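You operate a simulated robot arm through the tools that you are given. There is no shell and no other tool. Be economical: measure what you need, move in short steps, check, and stop when the job is done.

Carry out the task below with a simulated two-armed robot. There is one attempt and no reset: what you move stays moved.

## Task
Shut the yellow lid, open the vent, then heat the drum as the ticket says.
Fine: leave the heater on till the display shows that heat.

It is judged by the outcome, as a careful person would: the job done as asked, and still so three seconds after it is handed in. It fails if anything else is knocked over, pushed out of place, dropped, spilled or broken. A push-on lid holds only when it is set on centred and level and pressed home; a screw cap is set on level and turned clockwise until tight.

## Robot
Two 7-joint arms with fingered hands on one trunk that stands fixed in place. Base frame: the origin is at the foot of the trunk, x ahead of it, y to its left, z up; the work surface is at about z = 860. Readings come in mm, degrees, newtons and seconds.
The left shoulder is at [50, 214, 869], the right one opposite. With the tool pointing down near the work surface each hand reaches from about 360 to 880 mm from the base axis, measured 20 degrees to its own side. Payload 3 kg a hand.
The tool frame of a hand sits at the grasp point between the pads (the TCP): z along the fingers, y along the line on which they close. The tips reach 26 mm beyond it. Largest opening 132 mm; the body of the gripper starts 73 mm behind the TCP. The gripper is a hand of 3 fingers: y runs from the thumb to the fingers, the wrist lies at [0, 0, -229] in the tool frame.
Orientation is that of the tool frame in the base frame, as a unit quaternion [w, x, y, z]. With the fingers straight down and closing along the base's y, the tool's x points along the base's -x, its y along +y and its z along -z.

## Interface
- The arms move only by the tool send_rows. It takes "left_deltas", "right_deltas" or both (then of equal length, played together; a hand with none holds still); each is a list of rows, each a list of 6 numbers: the shift along the tool's x, y, z in mm, then the turn, a rotation vector about the tool's x, y, z in degrees. In form: [[dx, dy, dz, ax, ay, az], ...]. A call has 1 to 10 rows; each row shifts and turns the commanded pose from where the row before left it, along the tool's axes as they then stand. Each row takes 0.2 s and may step no farther than 50 mm and 8.6 degrees from the row before; otherwise, the whole call is refused. A pose out of reach is approached as far as the arm can. The call stops where the force on the tool passes 40 N (or 10 N more than at its start, if that is more) or the arm is blocked; 0.2 s more then pass. In this call time passes only in rows, and 0.2 s behind the last. The reply holds the time, the measured pose of the TCP, the force on the tool along the base axes, the opening and the grip force, in the units named above and with some noise, with the torque about the TCP (base axes, N m) and any sound that the robot's microphone picked up, and new pictures: "views" is both (left out), scene, wrist or none (wrist: the cameras of the hands that moved).
- Cameras (640 x 400 px; columns grow to the right, rows downward): "scene" is now at [26, -48.9, 1490.9]; the picture's right is [-0.63, -0.77, 0.00], its down [-0.48, 0.39, -0.78] and it looks along [0.61, -0.50, -0.62] (base axes); focal length 267 px, centre (320, 200). "left" rides on the left gripper at [-61, 3, -92] in its tool frame; the picture's right is [-0.05, -1.00, 0.00], its down [0.83, -0.04, -0.56] and it looks along [0.55, -0.03, 0.83] (tool axes); focal length 230 px, centre (320, 200). "right" rides on the right gripper at [61, 3, -92] in its tool frame; the picture's right is [-0.05, 1.00, 0.00], its down [-0.83, -0.04, -0.56] and it looks along [-0.55, -0.03, 0.83] (tool axes); focal length 230 px, centre (320, 200). There is no depth. A picture from a camera that has moved, and an enlarged one, comes with that camera's place and axes in the base frame and with its lens. The place of the scene camera against the robot may be out by one fixed shift of up to 25 mm in any direction.
- finger_targets(finger1, finger2, thumb_bend, hand): sets how far each is bent, from 0 (flat) to 1 (curled in); at 0.3 the hand is open as for a grip, at 0.7 the pads meet at the TCP. One left out holds its place. A second passes; each finger stops where it meets its share of the squeeze, and holds until it gets a number again. It is the only way to open and close the hand. It gives what a move gives, with no picture; readings hold the bend of each and the force on the fingers (four entries, about 0 where the hand has none), thumb and palm.
- aim_head(pan, tilt): turns the head with the scene camera to pan (to the left, within 86 degrees either way) and tilt (down, from -29 to 69), counted from straight ahead of the robot. It gives what a move gives, and a new picture of the scene camera.
- inspect(camera, box): a new picture of the part [left, top, right, bottom] of that camera's present view, enlarged. No time passes.
- job_done(): hands the job in; it is judged then, once.

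Work in short steps. Places have to be worked out from the pictures, the camera data and where the tool is seen: move nearer, look again, correct. Check each grasp and each placing, and mend what went wrong. You have 120 turns and 200 pictures in all, those below and enlarged ones among them. Open the grippers and draw the arms clear of the work before you hand the job in, unless the task says otherwise; then end with one line.

The tools are called after "Call:" as name(argument=value, ...) on one line, values as JSON. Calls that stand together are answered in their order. send_rows: Moves the arms, as the interface text tells. Its arguments: {"type":"object","properties":{"left_deltas":{"type":"array","items":{"type":"array","items":{"type":"number"}}},"right_deltas":{"type":"array","items":{"type":"array","items":{"type":"number"}}},"views":{"type":"string","enum":["both","scene","wrist","none"]}},"required":[]} The other tools are called the same way: finger_targets (finger1, finger2, thumb_bend, hand) moves the fingers one by one; aim_head (pan, tilt) turns the head that bears the scene camera; inspect (camera, box) takes an enlarged picture of a part of a camera's view; job_done () hands the job in.

At the start:

```text
clock: 0.0
left_eef_pos: [533.1, -26.5, 1141.8]
left_tool_rot: [0.0, 0.23, 0.973, 0.0]
left_force: [0.5, -0.1, -0.6]
left_wrist_torque: [-0.01, -0.03, -0.02]
left_opening: 132.1
left_gripper_force: 0.0
left_shape: jaw
left_bend: [0.3, 0.3, 0.3]
left_finger forces: [0.1, 0.0, 0.0, 0.0, 0.0, 0.0]
right_eef_pos: [352.4, -400.6, 1217.1]
right_tool_rot: [0.0, 0.229, 0.973, 0.0]
right_force: [0.7, 0.3, -0.4]
right_wrist_torque: [0.0, -0.01, 0.02]
right_opening: 131.9
right_gripper_force: 0.1
right_shape: jaw
right_bend: [0.3, 0.3, 0.3]
right_finger forces: [0.0, 0.0, 0.0, 0.0, 0.1, 0.0]
head pan, tilt: [-39.4, 38.3]
```

scene: 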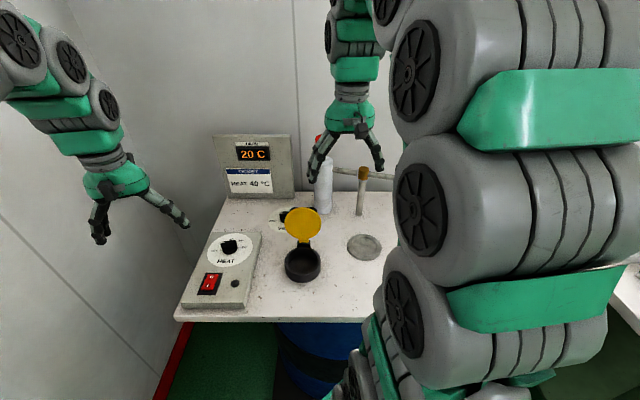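
right: 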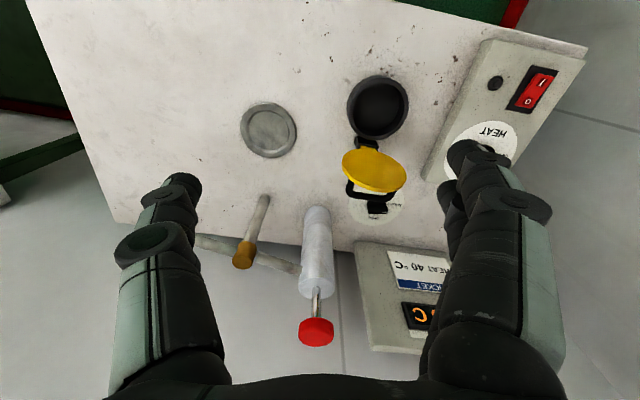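
left: 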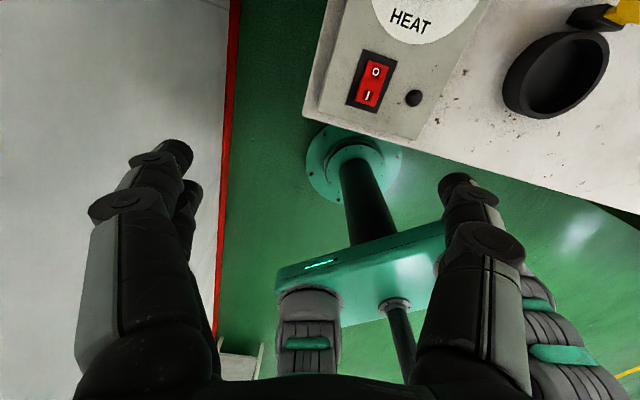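

The scene shows a heater panel with dial, switch and display, a yellow hinged lid on a black neck, a vent and a ticket reading about 40 °C. I'll enlarge these parts to read them.

Call:
inspect(camera="scene", box=[170, 120, 410, 320])

Call:
inspect(camera="scene", box=[190, 220, 290, 310])

Call:
inspect(camera="right", box=[220, 60, 540, 280])

```text
2.00 times, centred on (290, 220) of scene
camera zoom: at [26.0, -48.9, 1490.9], right [-0.63, -0.77, 0.0], down [-0.48, 0.39, -0.78], along [0.61, -0.5, -0.62], focal length 534 px, centre (380, 160)
```

zoom: 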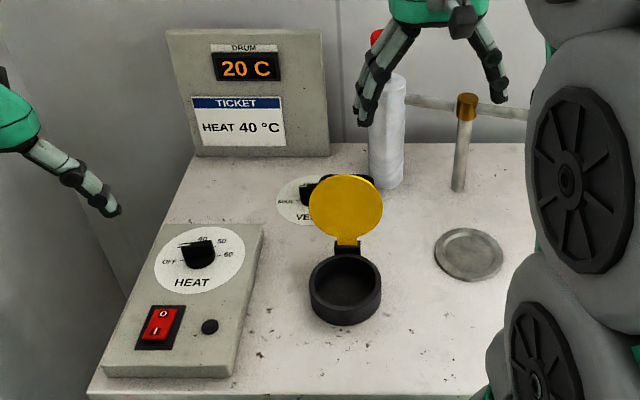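

```text
4.44 times, centred on (240, 265) of scene
camera zoom: at [26.0, -48.9, 1490.9], right [-0.63, -0.77, 0.0], down [-0.48, 0.39, -0.78], along [0.61, -0.5, -0.62], focal length 1187 px, centre (676, -89)
```

zoom: 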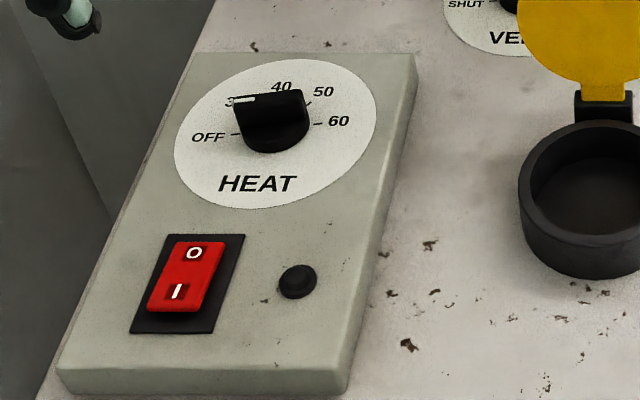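

```text
1.82 times, centred on (380, 170) of right
camera zoom: at [297.9, -370.9, 1309.6], right [0.49, 0.87, 0.0], down [0.72, -0.41, 0.56], along [0.48, -0.27, -0.83], focal length 418 px, centre (211, 254)
```

zoom: 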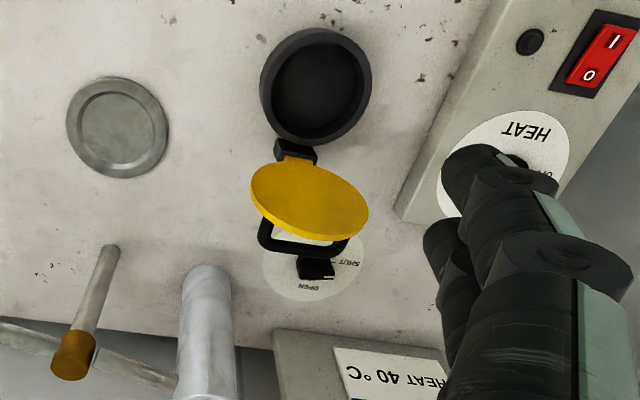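

The heat dial is marked OFF/30?/40/50/60, with a rocker switch below it. A vent knob sits behind the lid. I'll zoom in on the vent, lid and dial.

Call:
inspect(camera="right", box=[330, 60, 430, 230])

Call:
inspect(camera="scene", box=[260, 190, 340, 290])

```text
2.35 times, centred on (380, 145) of right
camera zoom: at [297.9, -370.9, 1309.6], right [0.49, 0.87, 0.0], down [0.72, -0.41, 0.56], along [0.48, -0.27, -0.83], focal length 541 px, centre (179, 329)
```

zoom: 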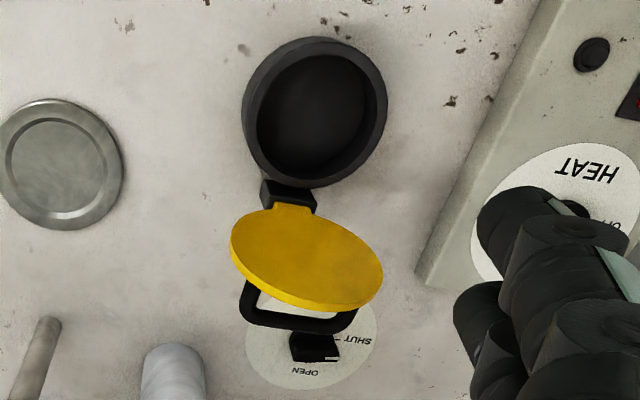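

```text
4.00 times, centred on (300, 240) of scene
camera zoom: at [26.0, -48.9, 1490.9], right [-0.63, -0.77, 0.0], down [-0.48, 0.39, -0.78], along [0.61, -0.5, -0.62], focal length 1068 px, centre (400, 40)
```

zoom: 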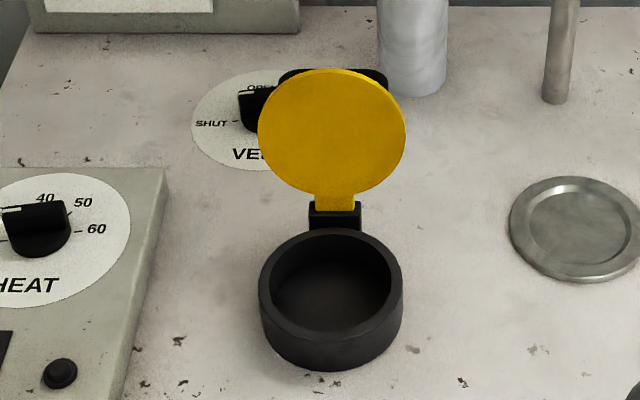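

The lid is hinged at its far side, at about [468,-368,905], and stands nearly upright, with a handle on its back. I'll close the right hand and bring it above and behind the lid.

Call:
finger_targets(hand="right", finger1=0.7, finger2=0.7, thumb_bend=0.7)

Call:
send_rows(right_deltas=[[0, 0, 0, 0, 0, 6.75], [0, 0, 0, 0, 0, 6.75], [-36, 26, 0, 0, 0, 0], [-36, 26, 0, 0, 0, 0], [-36, 26, 20, 0, 0, 0], [-36, 26, 20, 0, 0, 0]], views="both")

```text
clock: 1.0
left_eef_pos: [532.5, -26.6, 1142.3]
left_tool_rot: [0.0, 0.23, 0.973, -0.001]
left_force: [-0.4, 0.4, 0.0]
left_wrist_torque: [0.02, 0.02, 0.01]
left_opening: 131.9
left_gripper_force: 0.1
left_shape: jaw
left_bend: [0.3, 0.3, 0.3]
left_finger forces: [0.0, 0.1, 0.0, 0.1, 0.0, 0.1]
right_eef_pos: [352.2, -400.4, 1217.1]
right_tool_rot: [0.0, 0.229, 0.974, 0.0]
right_force: [0.2, -0.2, 1.1]
right_wrist_torque: [0.01, 0.0, 0.03]
right_opening: 6.1
right_gripper_force: 0.1
right_shape: fingers
right_bend: [0.7, 0.7, 0.7]
right_finger forces: [0.0, 0.0, 0.0, 0.1, 0.1, 0.0]
head pan, tilt: [-39.4, 38.3]
```

```text
clock: 2.4
left_eef_pos: [532.5, -26.0, 1142.0]
left_tool_rot: [0.0, 0.23, 0.973, 0.0]
left_force: [0.1, 0.1, 0.2]
left_wrist_torque: [0.01, 0.03, 0.01]
left_opening: 132.1
left_gripper_force: 0.0
left_shape: jaw
left_bend: [0.3, 0.3, 0.3]
left_finger forces: [0.0, 0.0, 0.0, 0.1, 0.0, 0.0]
right_eef_pos: [528.9, -413.6, 1175.0]
right_tool_rot: [0.001, 0.342, 0.94, -0.001]
right_force: [-0.5, -0.6, -0.5]
right_wrist_torque: [0.0, -0.02, 0.0]
right_opening: 6.1
right_gripper_force: 0.0
right_shape: fingers
right_bend: [0.7, 0.7, 0.7]
right_finger forces: [0.0, 0.1, 0.0, 0.0, 0.1, 0.0]
head pan, tilt: [-39.4, 38.3]
camera right: at [483.9, -371.5, 1267.8], right [0.68, 0.73, 0.0], down [0.61, -0.57, 0.56], along [0.41, -0.38, -0.83], focal length 230 px, centre (320, 200)
```

scene: 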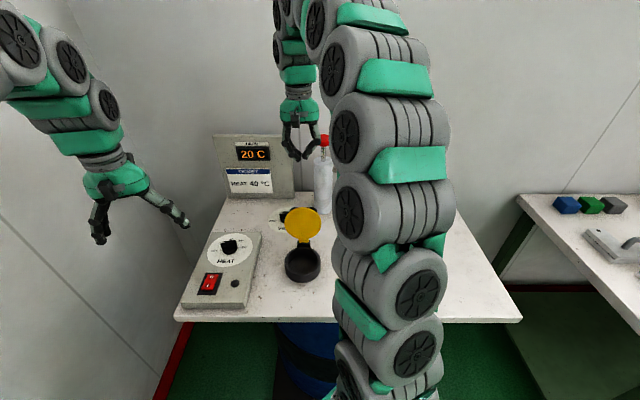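
right: 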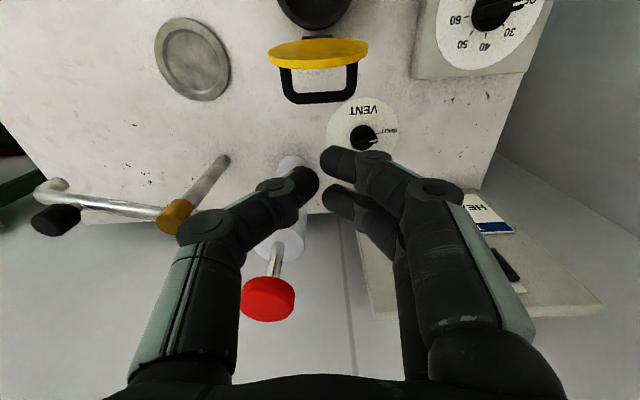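

Now the view from above shows the lid's handle loop sticking back ~45 mm, to about [522,-403]. I'll move 25 mm farther back, then descend behind it.

Call:
send_rows(right_deltas=[[-25, 4, 0, 0, 0, 0], [0, 0, 45, 0, 0, 0], [0, 0, 45, 0, 0, 0], [0, 0, 45, 0, 0, 0], [0, 0, 45, 0, 0, 0]], views="both")

```text
clock: 3.6
left_eef_pos: [532.8, -26.1, 1141.7]
left_tool_rot: [0.0, 0.229, 0.973, 0.0]
left_force: [0.1, 0.3, -0.7]
left_wrist_torque: [0.01, -0.03, 0.01]
left_opening: 131.9
left_gripper_force: 0.1
left_shape: jaw
left_bend: [0.3, 0.3, 0.3]
left_finger forces: [0.0, 0.0, 0.0, 0.0, 0.1, 0.1]
right_eef_pos: [550.4, -427.0, 996.5]
right_tool_rot: [-0.001, 0.342, 0.94, 0.0]
right_force: [-0.1, -0.3, 0.2]
right_wrist_torque: [0.02, 0.05, 0.0]
right_opening: 5.7
right_gripper_force: 0.0
right_shape: fingers
right_bend: [0.7, 0.7, 0.7]
right_finger forces: [0.1, 0.0, 0.1, 0.0, 0.0, 0.0]
head pan, tilt: [-39.4, 38.3]
camera right: at [504.8, -385.3, 1089.1], right [0.68, 0.73, 0.0], down [0.61, -0.57, 0.55], along [0.41, -0.38, -0.83], focal length 230 px, centre (320, 200)
```

scene: 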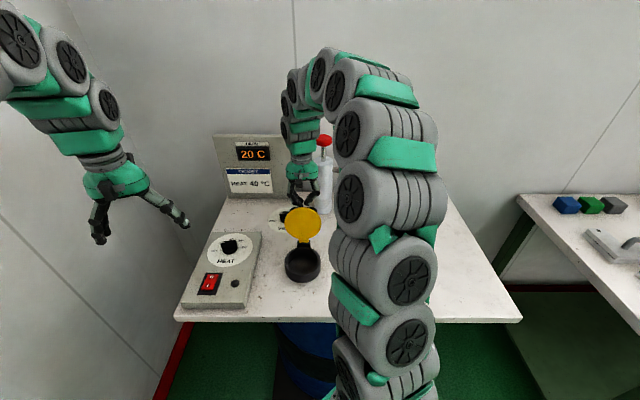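
right: 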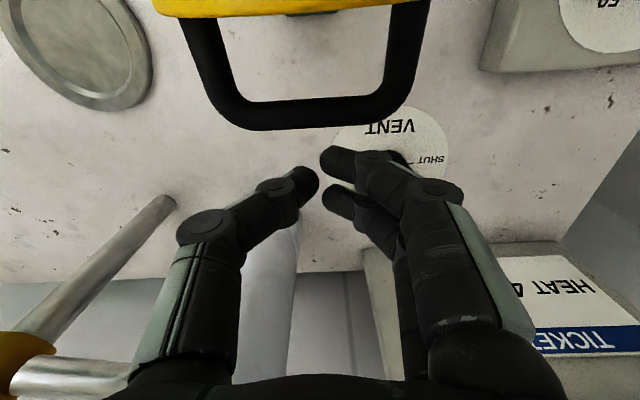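

The handle bar lies just ahead of the fingertips, with nothing else near. I'll lower 12 mm and push slowly toward the robot (+x of the tool).

Call:
send_rows(right_deltas=[[0, 0, 12, 0, 0, 0], [10, 0, 0, 0, 0, 0], [10, 0, 0, 0, 0, 0], [10, 0, 0, 0, 0, 0], [10, 0, 0, 0, 0, 0], [10, 0, 0, 0, 0, 0], [10, 0, 0, 0, 0, 0], [10, 0, 0, 0, 0, 0]], views="both")

```text
clock: 5.4
left_eef_pos: [533.3, -27.2, 1141.5]
left_tool_rot: [0.001, 0.229, 0.973, 0.0]
left_force: [-0.7, 0.5, 0.2]
left_wrist_torque: [-0.02, -0.01, 0.01]
left_opening: 131.9
left_gripper_force: 0.0
left_shape: jaw
left_bend: [0.3, 0.3, 0.3]
left_finger forces: [0.1, 0.1, 0.1, 0.0, 0.0, 0.1]
right_eef_pos: [497.9, -382.0, 984.2]
right_tool_rot: [0.001, 0.343, 0.94, 0.0]
right_force: [0.9, -0.2, -0.1]
right_wrist_torque: [0.0, -0.01, -0.04]
right_opening: 6.0
right_gripper_force: 0.4
right_shape: fingers
right_bend: [0.7, 0.7, 0.7]
right_finger forces: [0.2, 0.0, 0.0, 0.0, 0.0, 0.0]
head pan, tilt: [-39.4, 38.3]
camera right: at [452.3, -341.2, 1076.7], right [0.68, 0.73, 0.0], down [0.61, -0.57, 0.56], along [0.41, -0.38, -0.83], focal length 230 px, centre (320, 200)
```

scene: 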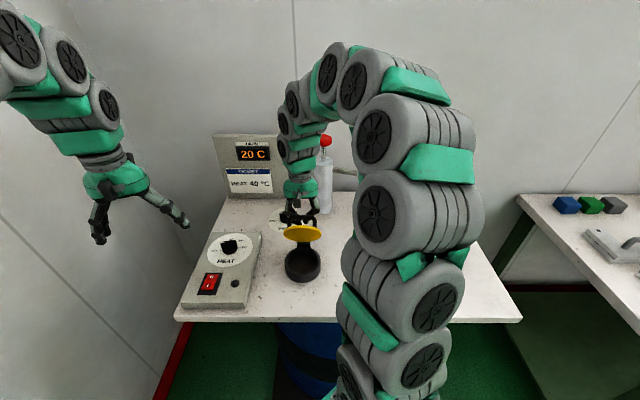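
right: 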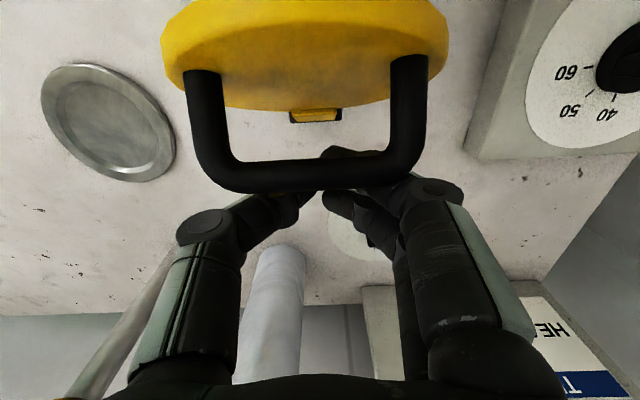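

The lid is swinging over under light force. I'll keep pushing.

Call:
send_rows(right_deltas=[[10, 0, 0, 0, 0, 0], [10, 0, 0, 0, 0, 0], [10, 0, 0, 0, 0, 0], [10, 0, 0, 0, 0, 0], [10, 0, 0, 0, 0, 0]], views="both")

```text
clock: 6.6
left_eef_pos: [533.7, -25.7, 1142.4]
left_tool_rot: [0.0, 0.23, 0.973, 0.0]
left_force: [-0.1, 0.0, 0.8]
left_wrist_torque: [-0.03, -0.01, 0.0]
left_opening: 131.8
left_gripper_force: 0.1
left_shape: jaw
left_bend: [0.3, 0.3, 0.3]
left_finger forces: [0.1, 0.0, 0.0, 0.1, 0.0, 0.0]
right_eef_pos: [456.8, -349.1, 984.6]
right_tool_rot: [0.0, 0.342, 0.94, 0.0]
right_force: [-1.2, -0.1, -0.3]
right_wrist_torque: [0.0, 0.03, 0.0]
right_opening: 6.1
right_gripper_force: 0.1
right_shape: fingers
right_bend: [0.7, 0.7, 0.7]
right_finger forces: [0.0, 0.1, 0.0, 0.0, 0.0, 0.0]
head pan, tilt: [-39.4, 38.3]
camera right: at [412.2, -307.7, 1077.0], right [0.68, 0.73, 0.0], down [0.61, -0.57, 0.55], along [0.41, -0.38, -0.83], focal length 230 px, centre (320, 200)
```

scene: 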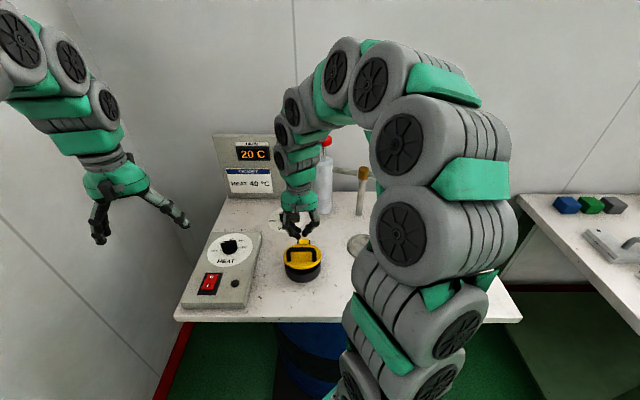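
right: 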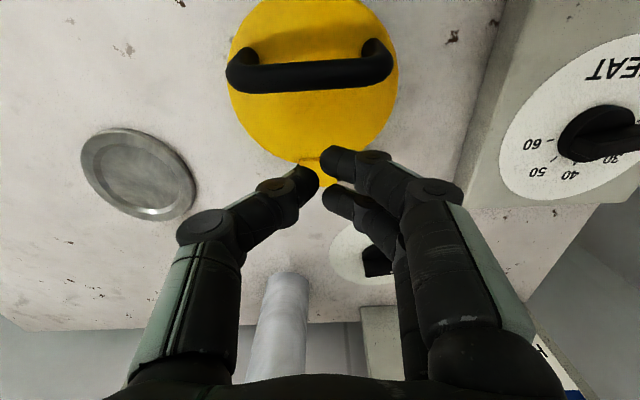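

The lid has swung down. I'll raise a little, move over the handle's centre at about [418,-320], and look before pressing.

Call:
send_rows(right_deltas=[[0, 0, -30, 0, 0, 0], [24, -2, 0, 0, 0, 0], [24, -2, 0, 0, 0, 0]], views="both")

Call:
inspect(camera="scene", box=[260, 200, 350, 290])

```text
clock: 7.4
left_eef_pos: [532.9, -26.6, 1141.8]
left_tool_rot: [0.0, 0.229, 0.973, 0.0]
left_force: [-0.2, -0.9, -0.3]
left_wrist_torque: [0.04, 0.0, 0.01]
left_opening: 131.9
left_gripper_force: 0.1
left_shape: jaw
left_bend: [0.3, 0.3, 0.3]
left_finger forces: [0.0, 0.0, 0.0, 0.0, 0.0, 0.1]
right_eef_pos: [416.8, -321.4, 1016.0]
right_tool_rot: [0.0, 0.342, 0.94, 0.001]
right_force: [0.2, 0.1, -0.4]
right_wrist_torque: [0.01, 0.0, -0.03]
right_opening: 6.0
right_gripper_force: 0.1
right_shape: fingers
right_bend: [0.7, 0.7, 0.7]
right_finger forces: [0.0, 0.1, 0.0, 0.1, 0.0, 0.0]
head pan, tilt: [-39.4, 38.3]
camera right: at [373.2, -280.0, 1108.1], right [0.68, 0.73, 0.0], down [0.61, -0.57, 0.56], along [0.41, -0.38, -0.83], focal length 230 px, centre (320, 200)
```

scene: 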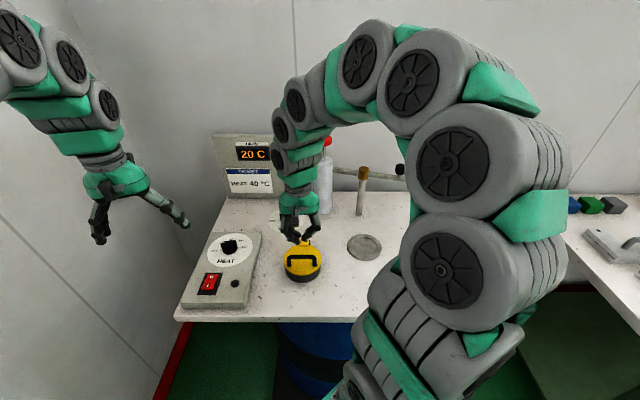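
right: 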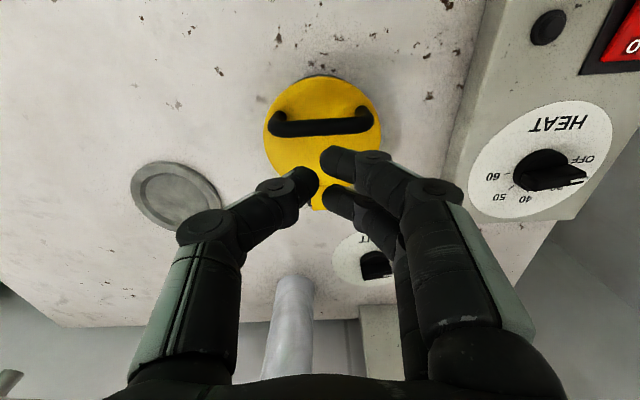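

```text
4.44 times, centred on (305, 245) of scene
camera zoom: at [25.9, -48.9, 1490.9], right [-0.63, -0.77, 0.0], down [-0.48, 0.39, -0.78], along [0.61, -0.5, -0.62], focal length 1187 px, centre (387, 0)
```

zoom: 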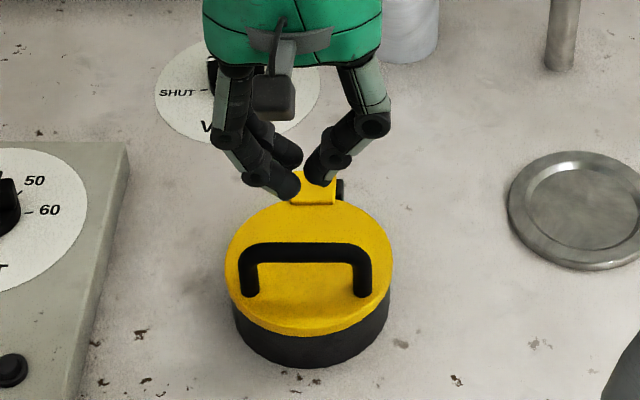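

The lid looks down on the neck. The handle bar is about 12 mm ahead of the tips, at about [409,-312,945]. I'll go forward and press down gently until force shows.

Call:
send_rows(right_deltas=[[12, 0, 10, 0, 0, 0], [0, 0, 10, 0, 0, 0], [0, 0, 8, 0, 0, 0], [0, 0, 6, 0, 0, 0], [0, 0, 6, 0, 0, 0], [0, 0, 6, 0, 0, 0]], views="both")

Call:
inspect(camera="scene", box=[260, 200, 350, 290])

```text
clock: 8.8
left_eef_pos: [532.9, -26.2, 1141.7]
left_tool_rot: [0.0, 0.229, 0.973, 0.001]
left_force: [-0.7, -0.1, -0.5]
left_wrist_torque: [-0.01, -0.01, 0.01]
left_opening: 131.8
left_gripper_force: 0.1
left_shape: jaw
left_bend: [0.3, 0.3, 0.3]
left_finger forces: [0.0, 0.0, 0.0, 0.1, 0.0, 0.0]
right_eef_pos: [409.2, -314.5, 969.7]
right_tool_rot: [0.0, 0.341, 0.94, 0.001]
right_force: [-7.4, -2.0, 23.6]
right_wrist_torque: [-0.18, 0.35, -0.03]
right_opening: 4.9
right_gripper_force: 11.8
right_shape: fingers
right_bend: [0.7, 0.7, 0.71]
right_finger forces: [0.1, 0.1, 0.0, 0.0, 23.4, 0.0]
head pan, tilt: [-39.4, 38.3]
camera right: at [364.0, -271.7, 1062.3], right [0.68, 0.73, 0.0], down [0.61, -0.57, 0.56], along [0.41, -0.38, -0.83], focal length 230 px, centre (320, 200)
```

scene: 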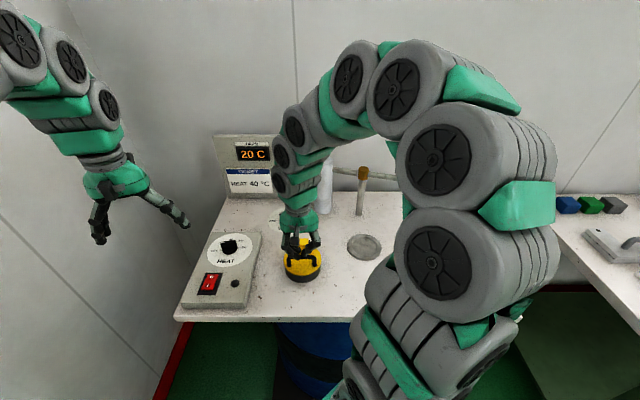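
right: 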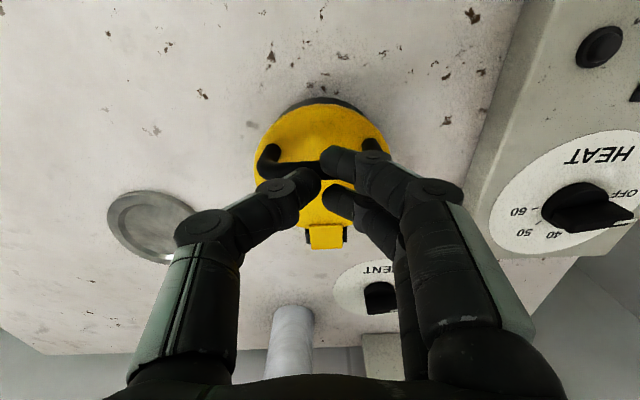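

```text
4.44 times, centred on (305, 245) of scene
camera zoom: at [25.6, -48.8, 1490.9], right [-0.63, -0.77, 0.0], down [-0.48, 0.39, -0.78], along [0.61, -0.5, -0.62], focal length 1187 px, centre (387, 0)
```

zoom: 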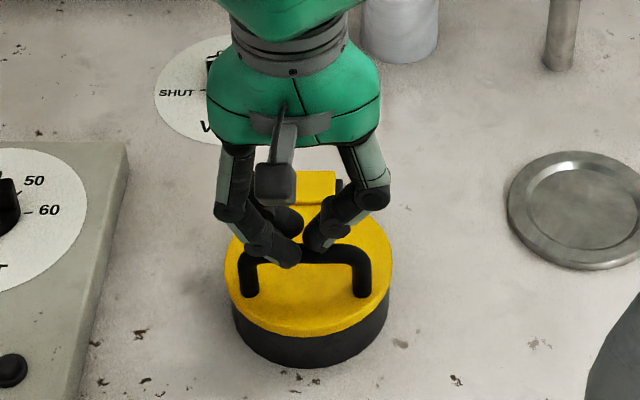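

The thumb is pressing the bar with about 24 N. I'll press a few mm more to seat the lid.

Call:
send_rows(right_deltas=[[0, 0, 2, 0, 0, 0], [0, 0, 2, 0, 0, 0], [0, 0, 2, 0, 0, 0], [0, 0, 2, 0, 0, 0]], views="none")

Call:
send_rows(right_deltas=[[0, 0, -20, 0, 0, 0], [-10, 0, -40, 0, 0, 0], [-30, 0, -40, 0, 0, 0]], views="both")

Call:
inspect(camera="scene", box=[260, 200, 350, 290])

```text
clock: 9.3
left_eef_pos: [533.0, -25.9, 1142.3]
left_tool_rot: [0.0, 0.229, 0.973, 0.0]
left_force: [0.4, -0.2, -0.4]
left_wrist_torque: [0.0, 0.04, -0.01]
left_opening: 131.7
left_gripper_force: 0.1
left_shape: jaw
left_bend: [0.3, 0.3, 0.3]
left_finger forces: [0.0, 0.1, 0.0, 0.0, 0.0, 0.0]
right_eef_pos: [409.3, -314.6, 968.8]
right_tool_rot: [0.001, 0.343, 0.939, -0.001]
right_force: [-10.4, -2.4, 30.0]
right_wrist_torque: [-0.24, 0.43, -0.03]
right_opening: 4.3
right_gripper_force: 15.0
right_shape: fingers
right_bend: [0.7, 0.7, 0.72]
right_finger forces: [0.1, 0.1, 0.0, 0.0, 30.4, 0.0]
head pan, tilt: [-39.4, 38.3]
stopped in row 2 (right hand): the force on the tool passed its limit at 42 N (the readings are from after the stop); the commanded pose is now the measured one
```

```text
clock: 10.1
left_eef_pos: [532.3, -26.2, 1141.9]
left_tool_rot: [-0.001, 0.229, 0.973, 0.0]
left_force: [-0.7, 0.8, 0.6]
left_wrist_torque: [-0.01, 0.01, 0.03]
left_opening: 131.7
left_gripper_force: 0.0
left_shape: jaw
left_bend: [0.3, 0.3, 0.3]
left_finger forces: [0.1, 0.1, 0.0, 0.1, 0.0, 0.0]
right_eef_pos: [439.3, -337.2, 1071.9]
right_tool_rot: [0.0, 0.343, 0.94, -0.001]
right_force: [0.0, 0.0, 0.5]
right_wrist_torque: [-0.01, 0.02, -0.02]
right_opening: 5.5
right_gripper_force: 0.0
right_shape: fingers
right_bend: [0.7, 0.7, 0.7]
right_finger forces: [0.0, 0.0, 0.0, 0.1, 0.0, 0.1]
head pan, tilt: [-39.4, 38.3]
camera right: at [394.5, -294.9, 1163.9], right [0.68, 0.73, 0.0], down [0.61, -0.57, 0.56], along [0.41, -0.38, -0.83], focal length 230 px, centre (320, 200)
```

scene: 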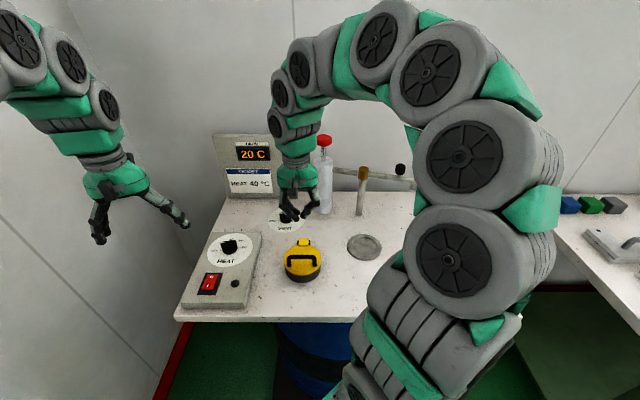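
right: 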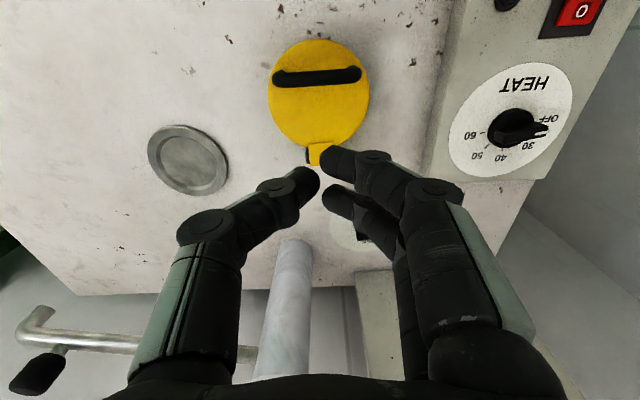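

```text
4.44 times, centred on (305, 245) of scene
camera zoom: at [26.0, -49.0, 1490.9], right [-0.63, -0.77, 0.0], down [-0.48, 0.39, -0.78], along [0.61, -0.5, -0.62], focal length 1187 px, centre (387, 0)
```

zoom: 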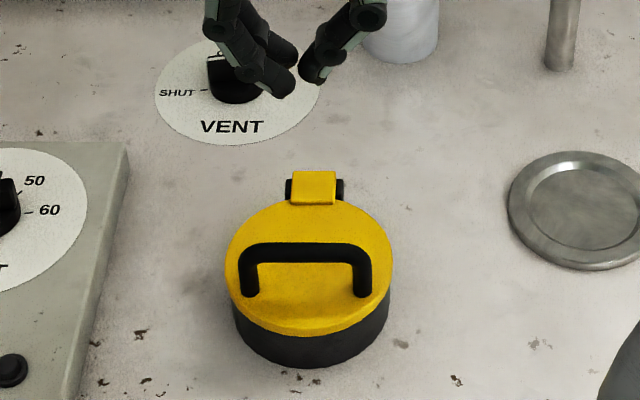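

The lid is shut and level. Now I'll move the right hand back for a clear look at the vent knob at about [631,-405].

Call:
send_rows(right_deltas=[[-40, 10, -20, 0, 0, 0], [-40, 15, 0, 0, 0, 0], [-35, 15, 0, 0, 0, 0]], views="none")

Call:
inspect(camera="right", box=[220, 60, 460, 210])

```text
clock: 10.9
left_eef_pos: [533.0, -25.5, 1141.5]
left_tool_rot: [0.0, 0.229, 0.973, 0.0]
left_force: [1.2, -0.1, -0.3]
left_wrist_torque: [-0.02, 0.02, 0.02]
left_opening: 132.0
left_gripper_force: 0.0
left_shape: jaw
left_bend: [0.3, 0.3, 0.3]
left_finger forces: [0.0, 0.1, 0.1, 0.0, 0.1, 0.1]
right_eef_pos: [552.2, -383.5, 1087.0]
right_tool_rot: [0.0, 0.342, 0.94, 0.0]
right_force: [0.4, 0.0, -1.0]
right_wrist_torque: [0.0, -0.02, 0.04]
right_opening: 5.9
right_gripper_force: 0.0
right_shape: fingers
right_bend: [0.7, 0.7, 0.7]
right_finger forces: [0.0, 0.0, 0.0, 0.0, 0.0, 0.1]
head pan, tilt: [-39.4, 38.3]
```

```text
2.67 times, centred on (340, 135) of right
camera zoom: at [507.7, -342.3, 1179.3], right [0.68, 0.73, 0.0], down [0.61, -0.57, 0.56], along [0.41, -0.38, -0.83], focal length 614 px, centre (267, 373)
```

zoom: 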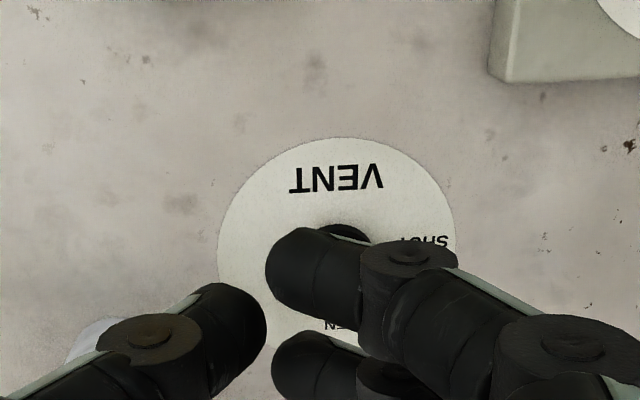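

The fingers hide the knob. I'll open the hand as for a grip and go a bit farther back.

Call:
finger_targets(hand="right", finger1=0.5, finger2=0.5, thumb_bend=0.5)

Call:
send_rows(right_deltas=[[-20, 10, 0, 0, 0, 0], [-20, 10, 0, 0, 0, 0]], views="wrist")

Call:
inspect(camera="right", box=[240, 60, 400, 170])

```text
clock: 11.9
left_eef_pos: [533.2, -26.1, 1141.4]
left_tool_rot: [0.0, 0.23, 0.973, -0.001]
left_force: [0.3, 0.1, 0.0]
left_wrist_torque: [0.02, 0.01, 0.02]
left_opening: 131.9
left_gripper_force: 0.0
left_shape: jaw
left_bend: [0.3, 0.3, 0.3]
left_finger forces: [0.0, 0.0, 0.0, 0.1, 0.0, 0.0]
right_eef_pos: [554.2, -383.9, 1087.3]
right_tool_rot: [0.001, 0.342, 0.94, -0.001]
right_force: [0.2, -0.6, -0.2]
right_wrist_torque: [-0.04, -0.01, 0.05]
right_opening: 67.2
right_gripper_force: 0.1
right_shape: fingers
right_bend: [0.5, 0.5, 0.5]
right_finger forces: [0.0, 0.1, 0.0, 0.0, 0.1, 0.0]
head pan, tilt: [-39.4, 38.3]
```

```text
clock: 12.5
left_eef_pos: [533.5, -25.0, 1141.8]
left_tool_rot: [0.0, 0.229, 0.973, 0.0]
left_force: [-0.1, -0.1, 0.3]
left_wrist_torque: [0.01, 0.01, 0.03]
left_opening: 131.7
left_gripper_force: 0.1
left_shape: jaw
left_bend: [0.3, 0.3, 0.3]
left_finger forces: [0.0, 0.1, 0.0, 0.0, 0.1, 0.0]
right_eef_pos: [597.2, -393.4, 1086.0]
right_tool_rot: [0.0, 0.341, 0.94, -0.001]
right_force: [-0.6, -0.3, -1.2]
right_wrist_torque: [0.03, 0.01, 0.03]
right_opening: 67.1
right_gripper_force: 0.1
right_shape: fingers
right_bend: [0.5, 0.5, 0.5]
right_finger forces: [0.0, 0.0, 0.0, 0.2, 0.0, 0.0]
head pan, tilt: [-39.4, 38.3]
camera right: at [552.0, -351.8, 1179.2], right [0.68, 0.73, 0.0], down [0.61, -0.57, 0.56], along [0.41, -0.38, -0.83], focal length 230 px, centre (320, 200)
```

right: 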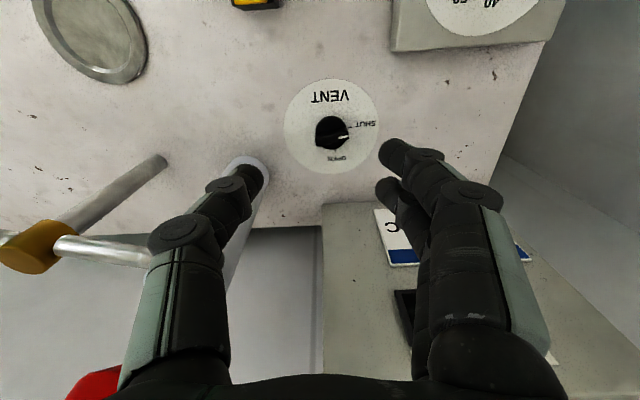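

```text
3.64 times, centred on (320, 115) of right
camera zoom: at [552.0, -351.8, 1179.2], right [0.68, 0.73, 0.0], down [0.61, -0.57, 0.56], along [0.41, -0.38, -0.83], focal length 837 px, centre (320, 509)
```

zoom: 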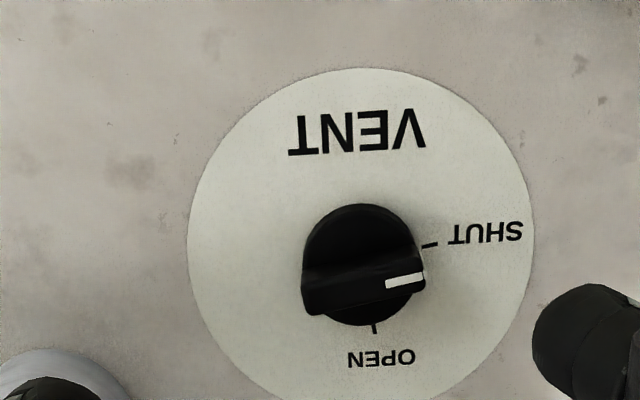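

The vent pointer is at SHUT, and OPEN lies 90° clockwise from it. I'll yaw the hand −90° so the fingers close across the bar, and centre it over the knob at about [632,-406].

Call:
send_rows(right_deltas=[[-17, 6, 0, 0, 0, -8.5], [-17, 8, 0, 0, 0, -8.5], [0, 0, 0, 0, 0, -8.5], [0, 0, 0, 0, 0, -8.5], [0, 0, 0, 0, 0, -8.5], [0, 0, 0, 0, 0, -8.5], [0, 0, 0, 0, 0, -8.5], [0, 0, 0, 0, 0, -8.5], [0, 0, 0, 0, 0, -8.5], [0, 0, 0, 0, 0, -8.5]], views="both")

```text
clock: 14.7
left_eef_pos: [532.0, -26.5, 1141.6]
left_tool_rot: [0.0, 0.229, 0.973, 0.0]
left_force: [0.2, -0.1, -0.8]
left_wrist_torque: [-0.04, -0.01, 0.0]
left_opening: 131.7
left_gripper_force: 0.0
left_shape: jaw
left_bend: [0.3, 0.3, 0.3]
left_finger forces: [0.1, 0.0, 0.0, 0.1, 0.0, 0.0]
right_eef_pos: [632.3, -401.8, 1088.3]
right_tool_rot: [0.0, -0.384, 0.923, 0.0]
right_force: [0.1, 0.1, -0.1]
right_wrist_torque: [-0.01, 0.02, 0.0]
right_opening: 67.3
right_gripper_force: 0.1
right_shape: fingers
right_bend: [0.5, 0.5, 0.5]
right_finger forces: [0.1, 0.1, 0.1, 0.0, 0.0, 0.0]
head pan, tilt: [-39.4, 38.3]
camera right: at [587.0, -443.7, 1180.2], right [-0.67, 0.74, 0.0], down [0.62, 0.56, 0.55], along [0.41, 0.37, -0.83], focal length 230 px, centre (320, 200)
```

scene: 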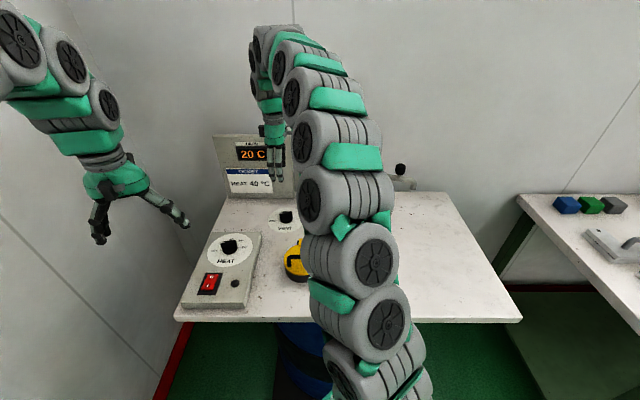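
right: 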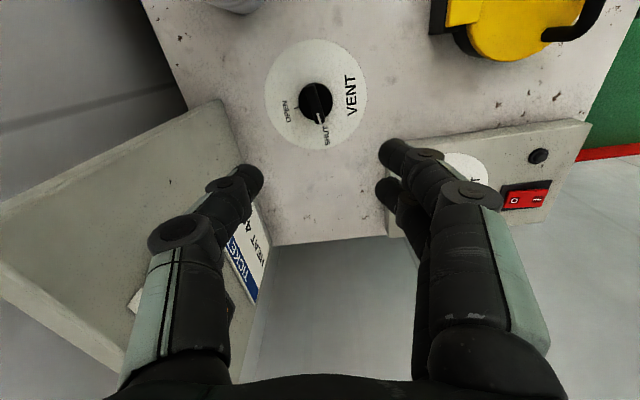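

Centred nearly over the knob, with the bar at about 52°. I'll trim yaw and position, descend to z≈940 and look.

Call:
send_rows(right_deltas=[[5, -3, 0, 0, 0, -6], [0, 0, 40, 0, 0, 0], [0, 0, 40, 0, 0, 0], [0, 0, 40, 0, 0, 0], [0, 0, 30, 0, 0, 0]], views="wrist")

Call:
inspect(camera="scene", box=[240, 160, 340, 240])

```text
clock: 15.9
left_eef_pos: [532.7, -26.7, 1141.8]
left_tool_rot: [0.0, 0.23, 0.973, -0.001]
left_force: [-0.1, 0.1, -0.8]
left_wrist_torque: [0.01, 0.0, 0.05]
left_opening: 131.7
left_gripper_force: 0.0
left_shape: jaw
left_bend: [0.3, 0.3, 0.3]
left_finger forces: [0.0, 0.1, 0.0, 0.0, 0.0, 0.0]
right_eef_pos: [630.9, -410.6, 939.4]
right_tool_rot: [0.001, -0.43, 0.903, -0.001]
right_force: [-0.7, -0.2, -0.1]
right_wrist_torque: [0.0, -0.05, -0.03]
right_opening: 67.4
right_gripper_force: 0.1
right_shape: fingers
right_bend: [0.5, 0.5, 0.5]
right_finger forces: [0.0, 0.1, 0.0, 0.1, 0.0, 0.1]
head pan, tilt: [-39.4, 38.3]
camera right: at [589.0, -456.5, 1031.0], right [-0.74, 0.67, 0.0], down [0.56, 0.62, 0.55], along [0.37, 0.41, -0.83], focal length 230 px, centre (320, 200)
```

right: 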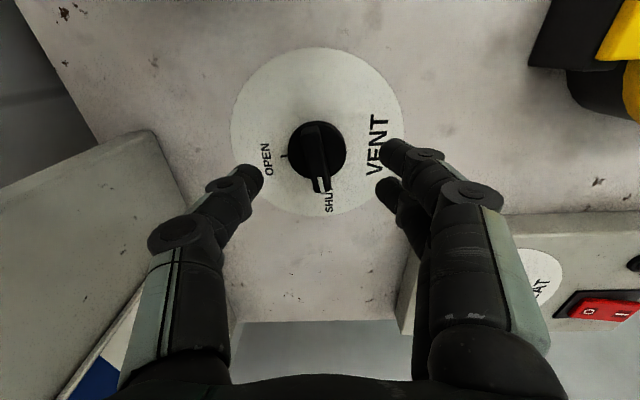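

```text
5.00 times, centred on (290, 200) of scene
camera zoom: at [26.0, -49.0, 1490.9], right [-0.63, -0.77, 0.0], down [-0.48, 0.39, -0.78], along [0.61, -0.5, -0.62], focal length 1335 px, centre (470, 200)
```

zoom: 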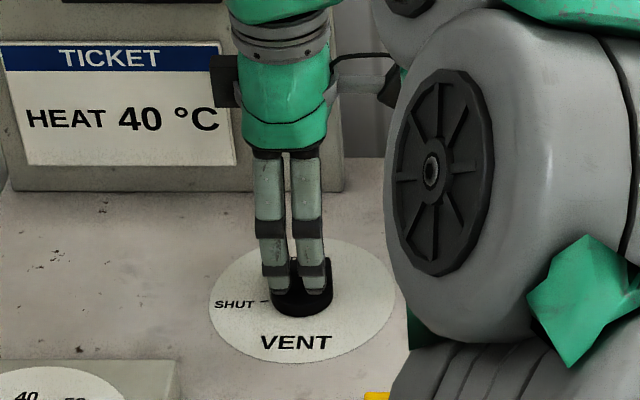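

The knob is centred under the hand and the bar lies along tool x. I'll descend to z≈897 and close softly.

Call:
send_rows(right_deltas=[[0, 0, 20, 0, 0, 0], [0, 0, 12, 0, 0, 0], [0, 0, 10, 0, 0, 0]], views="wrist")

Call:
finger_targets(hand="right", finger1=0.68, finger2=0.68, thumb_bend=0.68)

Call:
inspect(camera="right", box=[220, 80, 440, 240])

```text
clock: 16.7
left_eef_pos: [532.1, -24.9, 1141.3]
left_tool_rot: [0.0, 0.229, 0.973, 0.0]
left_force: [-0.3, 0.0, 0.7]
left_wrist_torque: [-0.03, -0.02, -0.03]
left_opening: 131.6
left_gripper_force: 0.1
left_shape: jaw
left_bend: [0.3, 0.3, 0.3]
left_finger forces: [0.0, 0.0, 0.0, 0.1, 0.0, 0.0]
right_eef_pos: [631.2, -408.9, 896.6]
right_tool_rot: [0.001, -0.431, 0.902, 0.0]
right_force: [-1.2, 0.2, 0.0]
right_wrist_torque: [-0.01, 0.01, -0.02]
right_opening: 67.6
right_gripper_force: 0.0
right_shape: fingers
right_bend: [0.5, 0.5, 0.5]
right_finger forces: [0.0, 0.1, 0.0, 0.0, 0.1, 0.0]
head pan, tilt: [-39.4, 38.3]
camera right: at [589.5, -454.6, 988.1], right [-0.74, 0.67, 0.0], down [0.56, 0.62, 0.55], along [0.37, 0.41, -0.83], focal length 230 px, centre (320, 200)
```

right: 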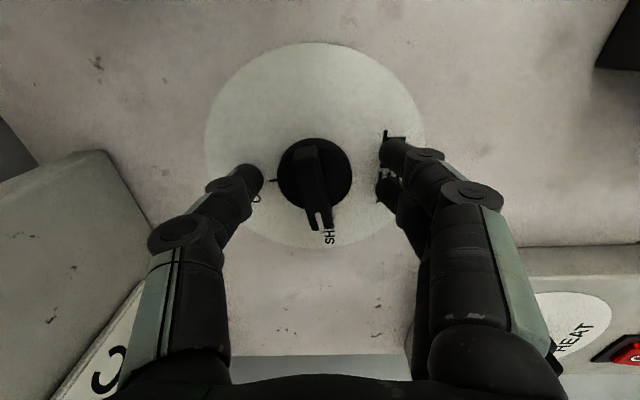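

```text
clock: 17.7
left_eef_pos: [531.8, -25.8, 1141.7]
left_tool_rot: [0.0, 0.229, 0.973, 0.001]
left_force: [0.2, 0.2, -0.2]
left_wrist_torque: [0.0, -0.01, -0.03]
left_opening: 132.0
left_gripper_force: 0.0
left_shape: jaw
left_bend: [0.3, 0.3, 0.3]
left_finger forces: [0.0, 0.0, 0.0, 0.0, 0.0, 0.0]
right_eef_pos: [631.2, -408.2, 896.0]
right_tool_rot: [0.0, -0.43, 0.903, -0.001]
right_force: [4.2, -3.6, 0.2]
right_wrist_torque: [-0.14, -0.15, 0.0]
right_opening: 34.2
right_gripper_force: 10.1
right_shape: fingers
right_bend: [0.63, 0.62, 0.62]
right_finger forces: [2.6, 4.2, 0.1, 0.0, 13.3, 0.0]
head pan, tilt: [-39.4, 38.3]
```

```text
2.50 times, centred on (330, 160) of right
camera zoom: at [589.6, -454.8, 988.4], right [-0.74, 0.67, 0.0], down [0.56, 0.62, 0.55], along [0.37, 0.41, -0.83], focal length 575 px, centre (295, 300)
```

zoom: 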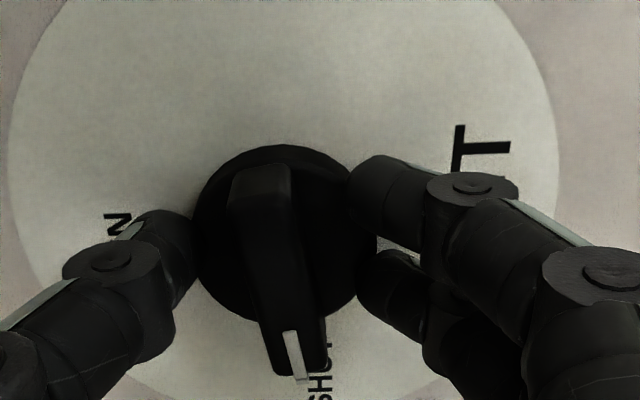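

The fingers met the round base (34 mm) rather than the bar, so I'm too low. I'll open a little, raise 13 mm and regrip.

Call:
finger_targets(hand="right", finger1=0.54, finger2=0.54, thumb_bend=0.54)

Call:
send_rows(right_deltas=[[0, 0, -13, 0, 0, 0]], views="none")

Call:
finger_targets(hand="right", finger1=0.7, finger2=0.7, thumb_bend=0.7)

Call:
inspect(camera="right", box=[220, 80, 440, 240])

```text
clock: 18.7
left_eef_pos: [533.2, -25.5, 1140.5]
left_tool_rot: [0.0, 0.23, 0.973, 0.0]
left_force: [0.5, 0.6, 0.2]
left_wrist_torque: [0.03, -0.01, 0.0]
left_opening: 131.5
left_gripper_force: 0.1
left_shape: jaw
left_bend: [0.3, 0.3, 0.3]
left_finger forces: [0.0, 0.0, 0.0, 0.1, 0.0, 0.0]
right_eef_pos: [631.8, -408.1, 895.8]
right_tool_rot: [0.001, -0.43, 0.903, -0.001]
right_force: [0.0, -0.5, 0.1]
right_wrist_torque: [0.0, -0.01, 0.0]
right_opening: 53.9
right_gripper_force: 0.0
right_shape: fingers
right_bend: [0.54, 0.54, 0.54]
right_finger forces: [0.0, 0.0, 0.0, 0.0, 0.1, 0.1]
head pan, tilt: [-39.4, 38.3]
```

```text
clock: 19.1
left_eef_pos: [532.4, -26.2, 1142.5]
left_tool_rot: [0.001, 0.229, 0.973, 0.0]
left_force: [-0.6, -0.6, 0.0]
left_wrist_torque: [-0.01, 0.02, 0.01]
left_opening: 132.0
left_gripper_force: 0.0
left_shape: jaw
left_bend: [0.3, 0.3, 0.3]
left_finger forces: [0.0, 0.0, 0.0, 0.1, 0.2, 0.0]
right_eef_pos: [632.3, -408.0, 911.2]
right_tool_rot: [0.001, -0.43, 0.903, -0.002]
right_force: [-0.1, -0.2, -0.2]
right_wrist_torque: [0.01, -0.04, 0.03]
right_opening: 53.9
right_gripper_force: 0.0
right_shape: fingers
right_bend: [0.54, 0.54, 0.54]
right_finger forces: [0.0, 0.0, 0.0, 0.0, 0.0, 0.0]
head pan, tilt: [-39.4, 38.3]
```

```text
clock: 20.1
left_eef_pos: [532.6, -26.0, 1142.3]
left_tool_rot: [0.0, 0.23, 0.973, 0.0]
left_force: [0.0, -0.1, -0.4]
left_wrist_torque: [-0.02, -0.01, 0.0]
left_opening: 131.9
left_gripper_force: 0.1
left_shape: jaw
left_bend: [0.3, 0.3, 0.3]
left_finger forces: [0.1, 0.1, 0.0, 0.0, 0.0, 0.1]
right_eef_pos: [630.9, -407.7, 909.0]
right_tool_rot: [0.0, -0.431, 0.902, 0.0]
right_force: [4.1, -2.7, -0.9]
right_wrist_torque: [-0.06, -0.04, 0.01]
right_opening: 13.3
right_gripper_force: 4.1
right_shape: fingers
right_bend: [0.69, 0.68, 0.67]
right_finger forces: [0.3, 1.1, 0.1, 0.0, 6.8, 0.1]
head pan, tilt: [-39.4, 38.3]
```

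```text
2.50 times, centred on (330, 160) of right
camera zoom: at [589.3, -454.6, 1002.1], right [-0.74, 0.67, 0.0], down [0.56, 0.62, 0.55], along [0.37, 0.41, -0.83], focal length 575 px, centre (295, 300)
```

zoom: 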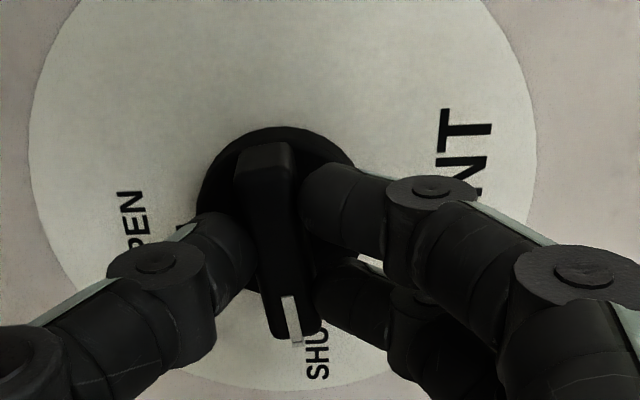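

The bar is gripped. I'll tighten slightly, then turn clockwise 85° about the knob axis.

Call:
finger_targets(hand="right", finger1=0.75, finger2=0.75, thumb_bend=0.75)

Call:
send_rows(right_deltas=[[0, 0, 0, 0, 0, 8.5], [0, 0, 0, 0, 0, 8.5], [0, 0, 0, 0, 0, 8.5], [0, 0, 0, 0, 0, 8.5], [0, 0, 0, 0, 0, 8.5], [0, 0, 0, 0, 0, 8.5], [0, 0, 0, 0, 0, 8.5], [0, 0, 0, 0, 0, 8.5], [0, 0, 0, 0, 0, 8.5], [0, 0, 0, 0, 0, 8.5]], views="wrist")

Call:
inspect(camera="right", box=[220, 80, 440, 240])

```text
clock: 21.1
left_eef_pos: [532.8, -26.9, 1142.2]
left_tool_rot: [0.001, 0.229, 0.973, 0.0]
left_force: [-0.6, -0.8, -0.6]
left_wrist_torque: [-0.03, -0.02, -0.03]
left_opening: 131.9
left_gripper_force: 0.0
left_shape: jaw
left_bend: [0.3, 0.3, 0.3]
left_finger forces: [0.0, 0.0, 0.1, 0.0, 0.0, 0.1]
right_eef_pos: [631.0, -409.1, 909.8]
right_tool_rot: [0.001, -0.431, 0.902, -0.001]
right_force: [2.4, -2.7, -8.7]
right_wrist_torque: [-0.03, -0.05, 0.08]
right_opening: 11.7
right_gripper_force: 10.6
right_shape: fingers
right_bend: [0.73, 0.72, 0.67]
right_finger forces: [3.2, 4.3, 0.0, 0.0, 12.4, 0.1]
head pan, tilt: [-39.4, 38.3]
```

```text
clock: 23.3
left_eef_pos: [533.6, -25.4, 1142.4]
left_tool_rot: [0.001, 0.229, 0.974, 0.0]
left_force: [0.6, -0.3, 0.1]
left_wrist_torque: [0.01, -0.02, -0.03]
left_opening: 132.0
left_gripper_force: 0.0
left_shape: jaw
left_bend: [0.3, 0.3, 0.3]
left_finger forces: [0.1, 0.0, 0.1, 0.0, 0.0, 0.0]
right_eef_pos: [632.8, -407.3, 909.5]
right_tool_rot: [0.001, 0.293, 0.956, 0.0]
right_force: [9.2, 6.7, -5.5]
right_wrist_torque: [0.13, -0.15, 0.0]
right_opening: 11.4
right_gripper_force: 11.9
right_shape: fingers
right_bend: [0.73, 0.72, 0.69]
right_finger forces: [7.9, 8.7, 0.0, 0.0, 6.7, 0.1]
head pan, tilt: [-39.4, 38.3]
camera right: at [582.5, -370.3, 1002.1], right [0.6, 0.8, 0.0], down [0.66, -0.5, 0.56], along [0.44, -0.34, -0.83], focal length 230 px, centre (320, 200)
```

right: 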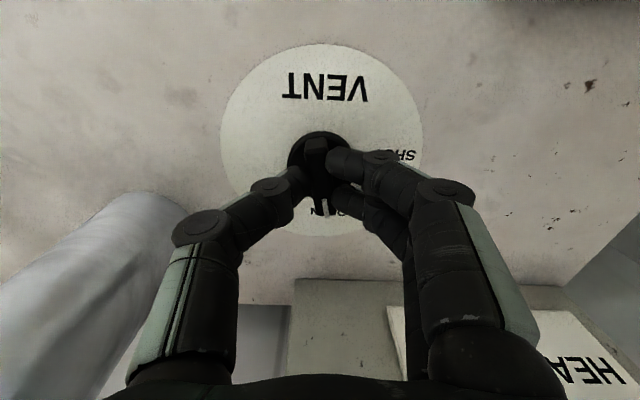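

```text
2.50 times, centred on (330, 160) of right
camera zoom: at [582.5, -370.3, 1002.1], right [0.6, 0.8, 0.0], down [0.66, -0.5, 0.56], along [0.44, -0.34, -0.83], focal length 575 px, centre (295, 300)
```

zoom: 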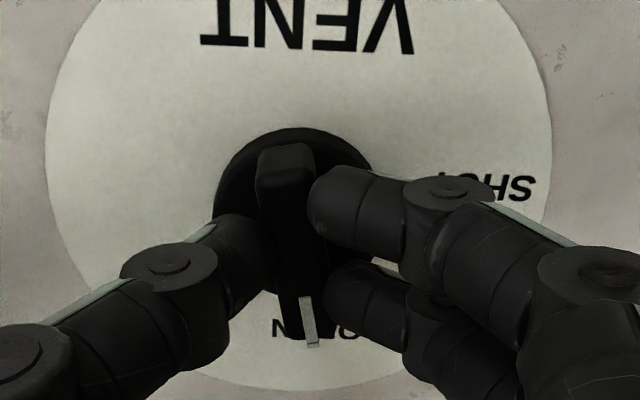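

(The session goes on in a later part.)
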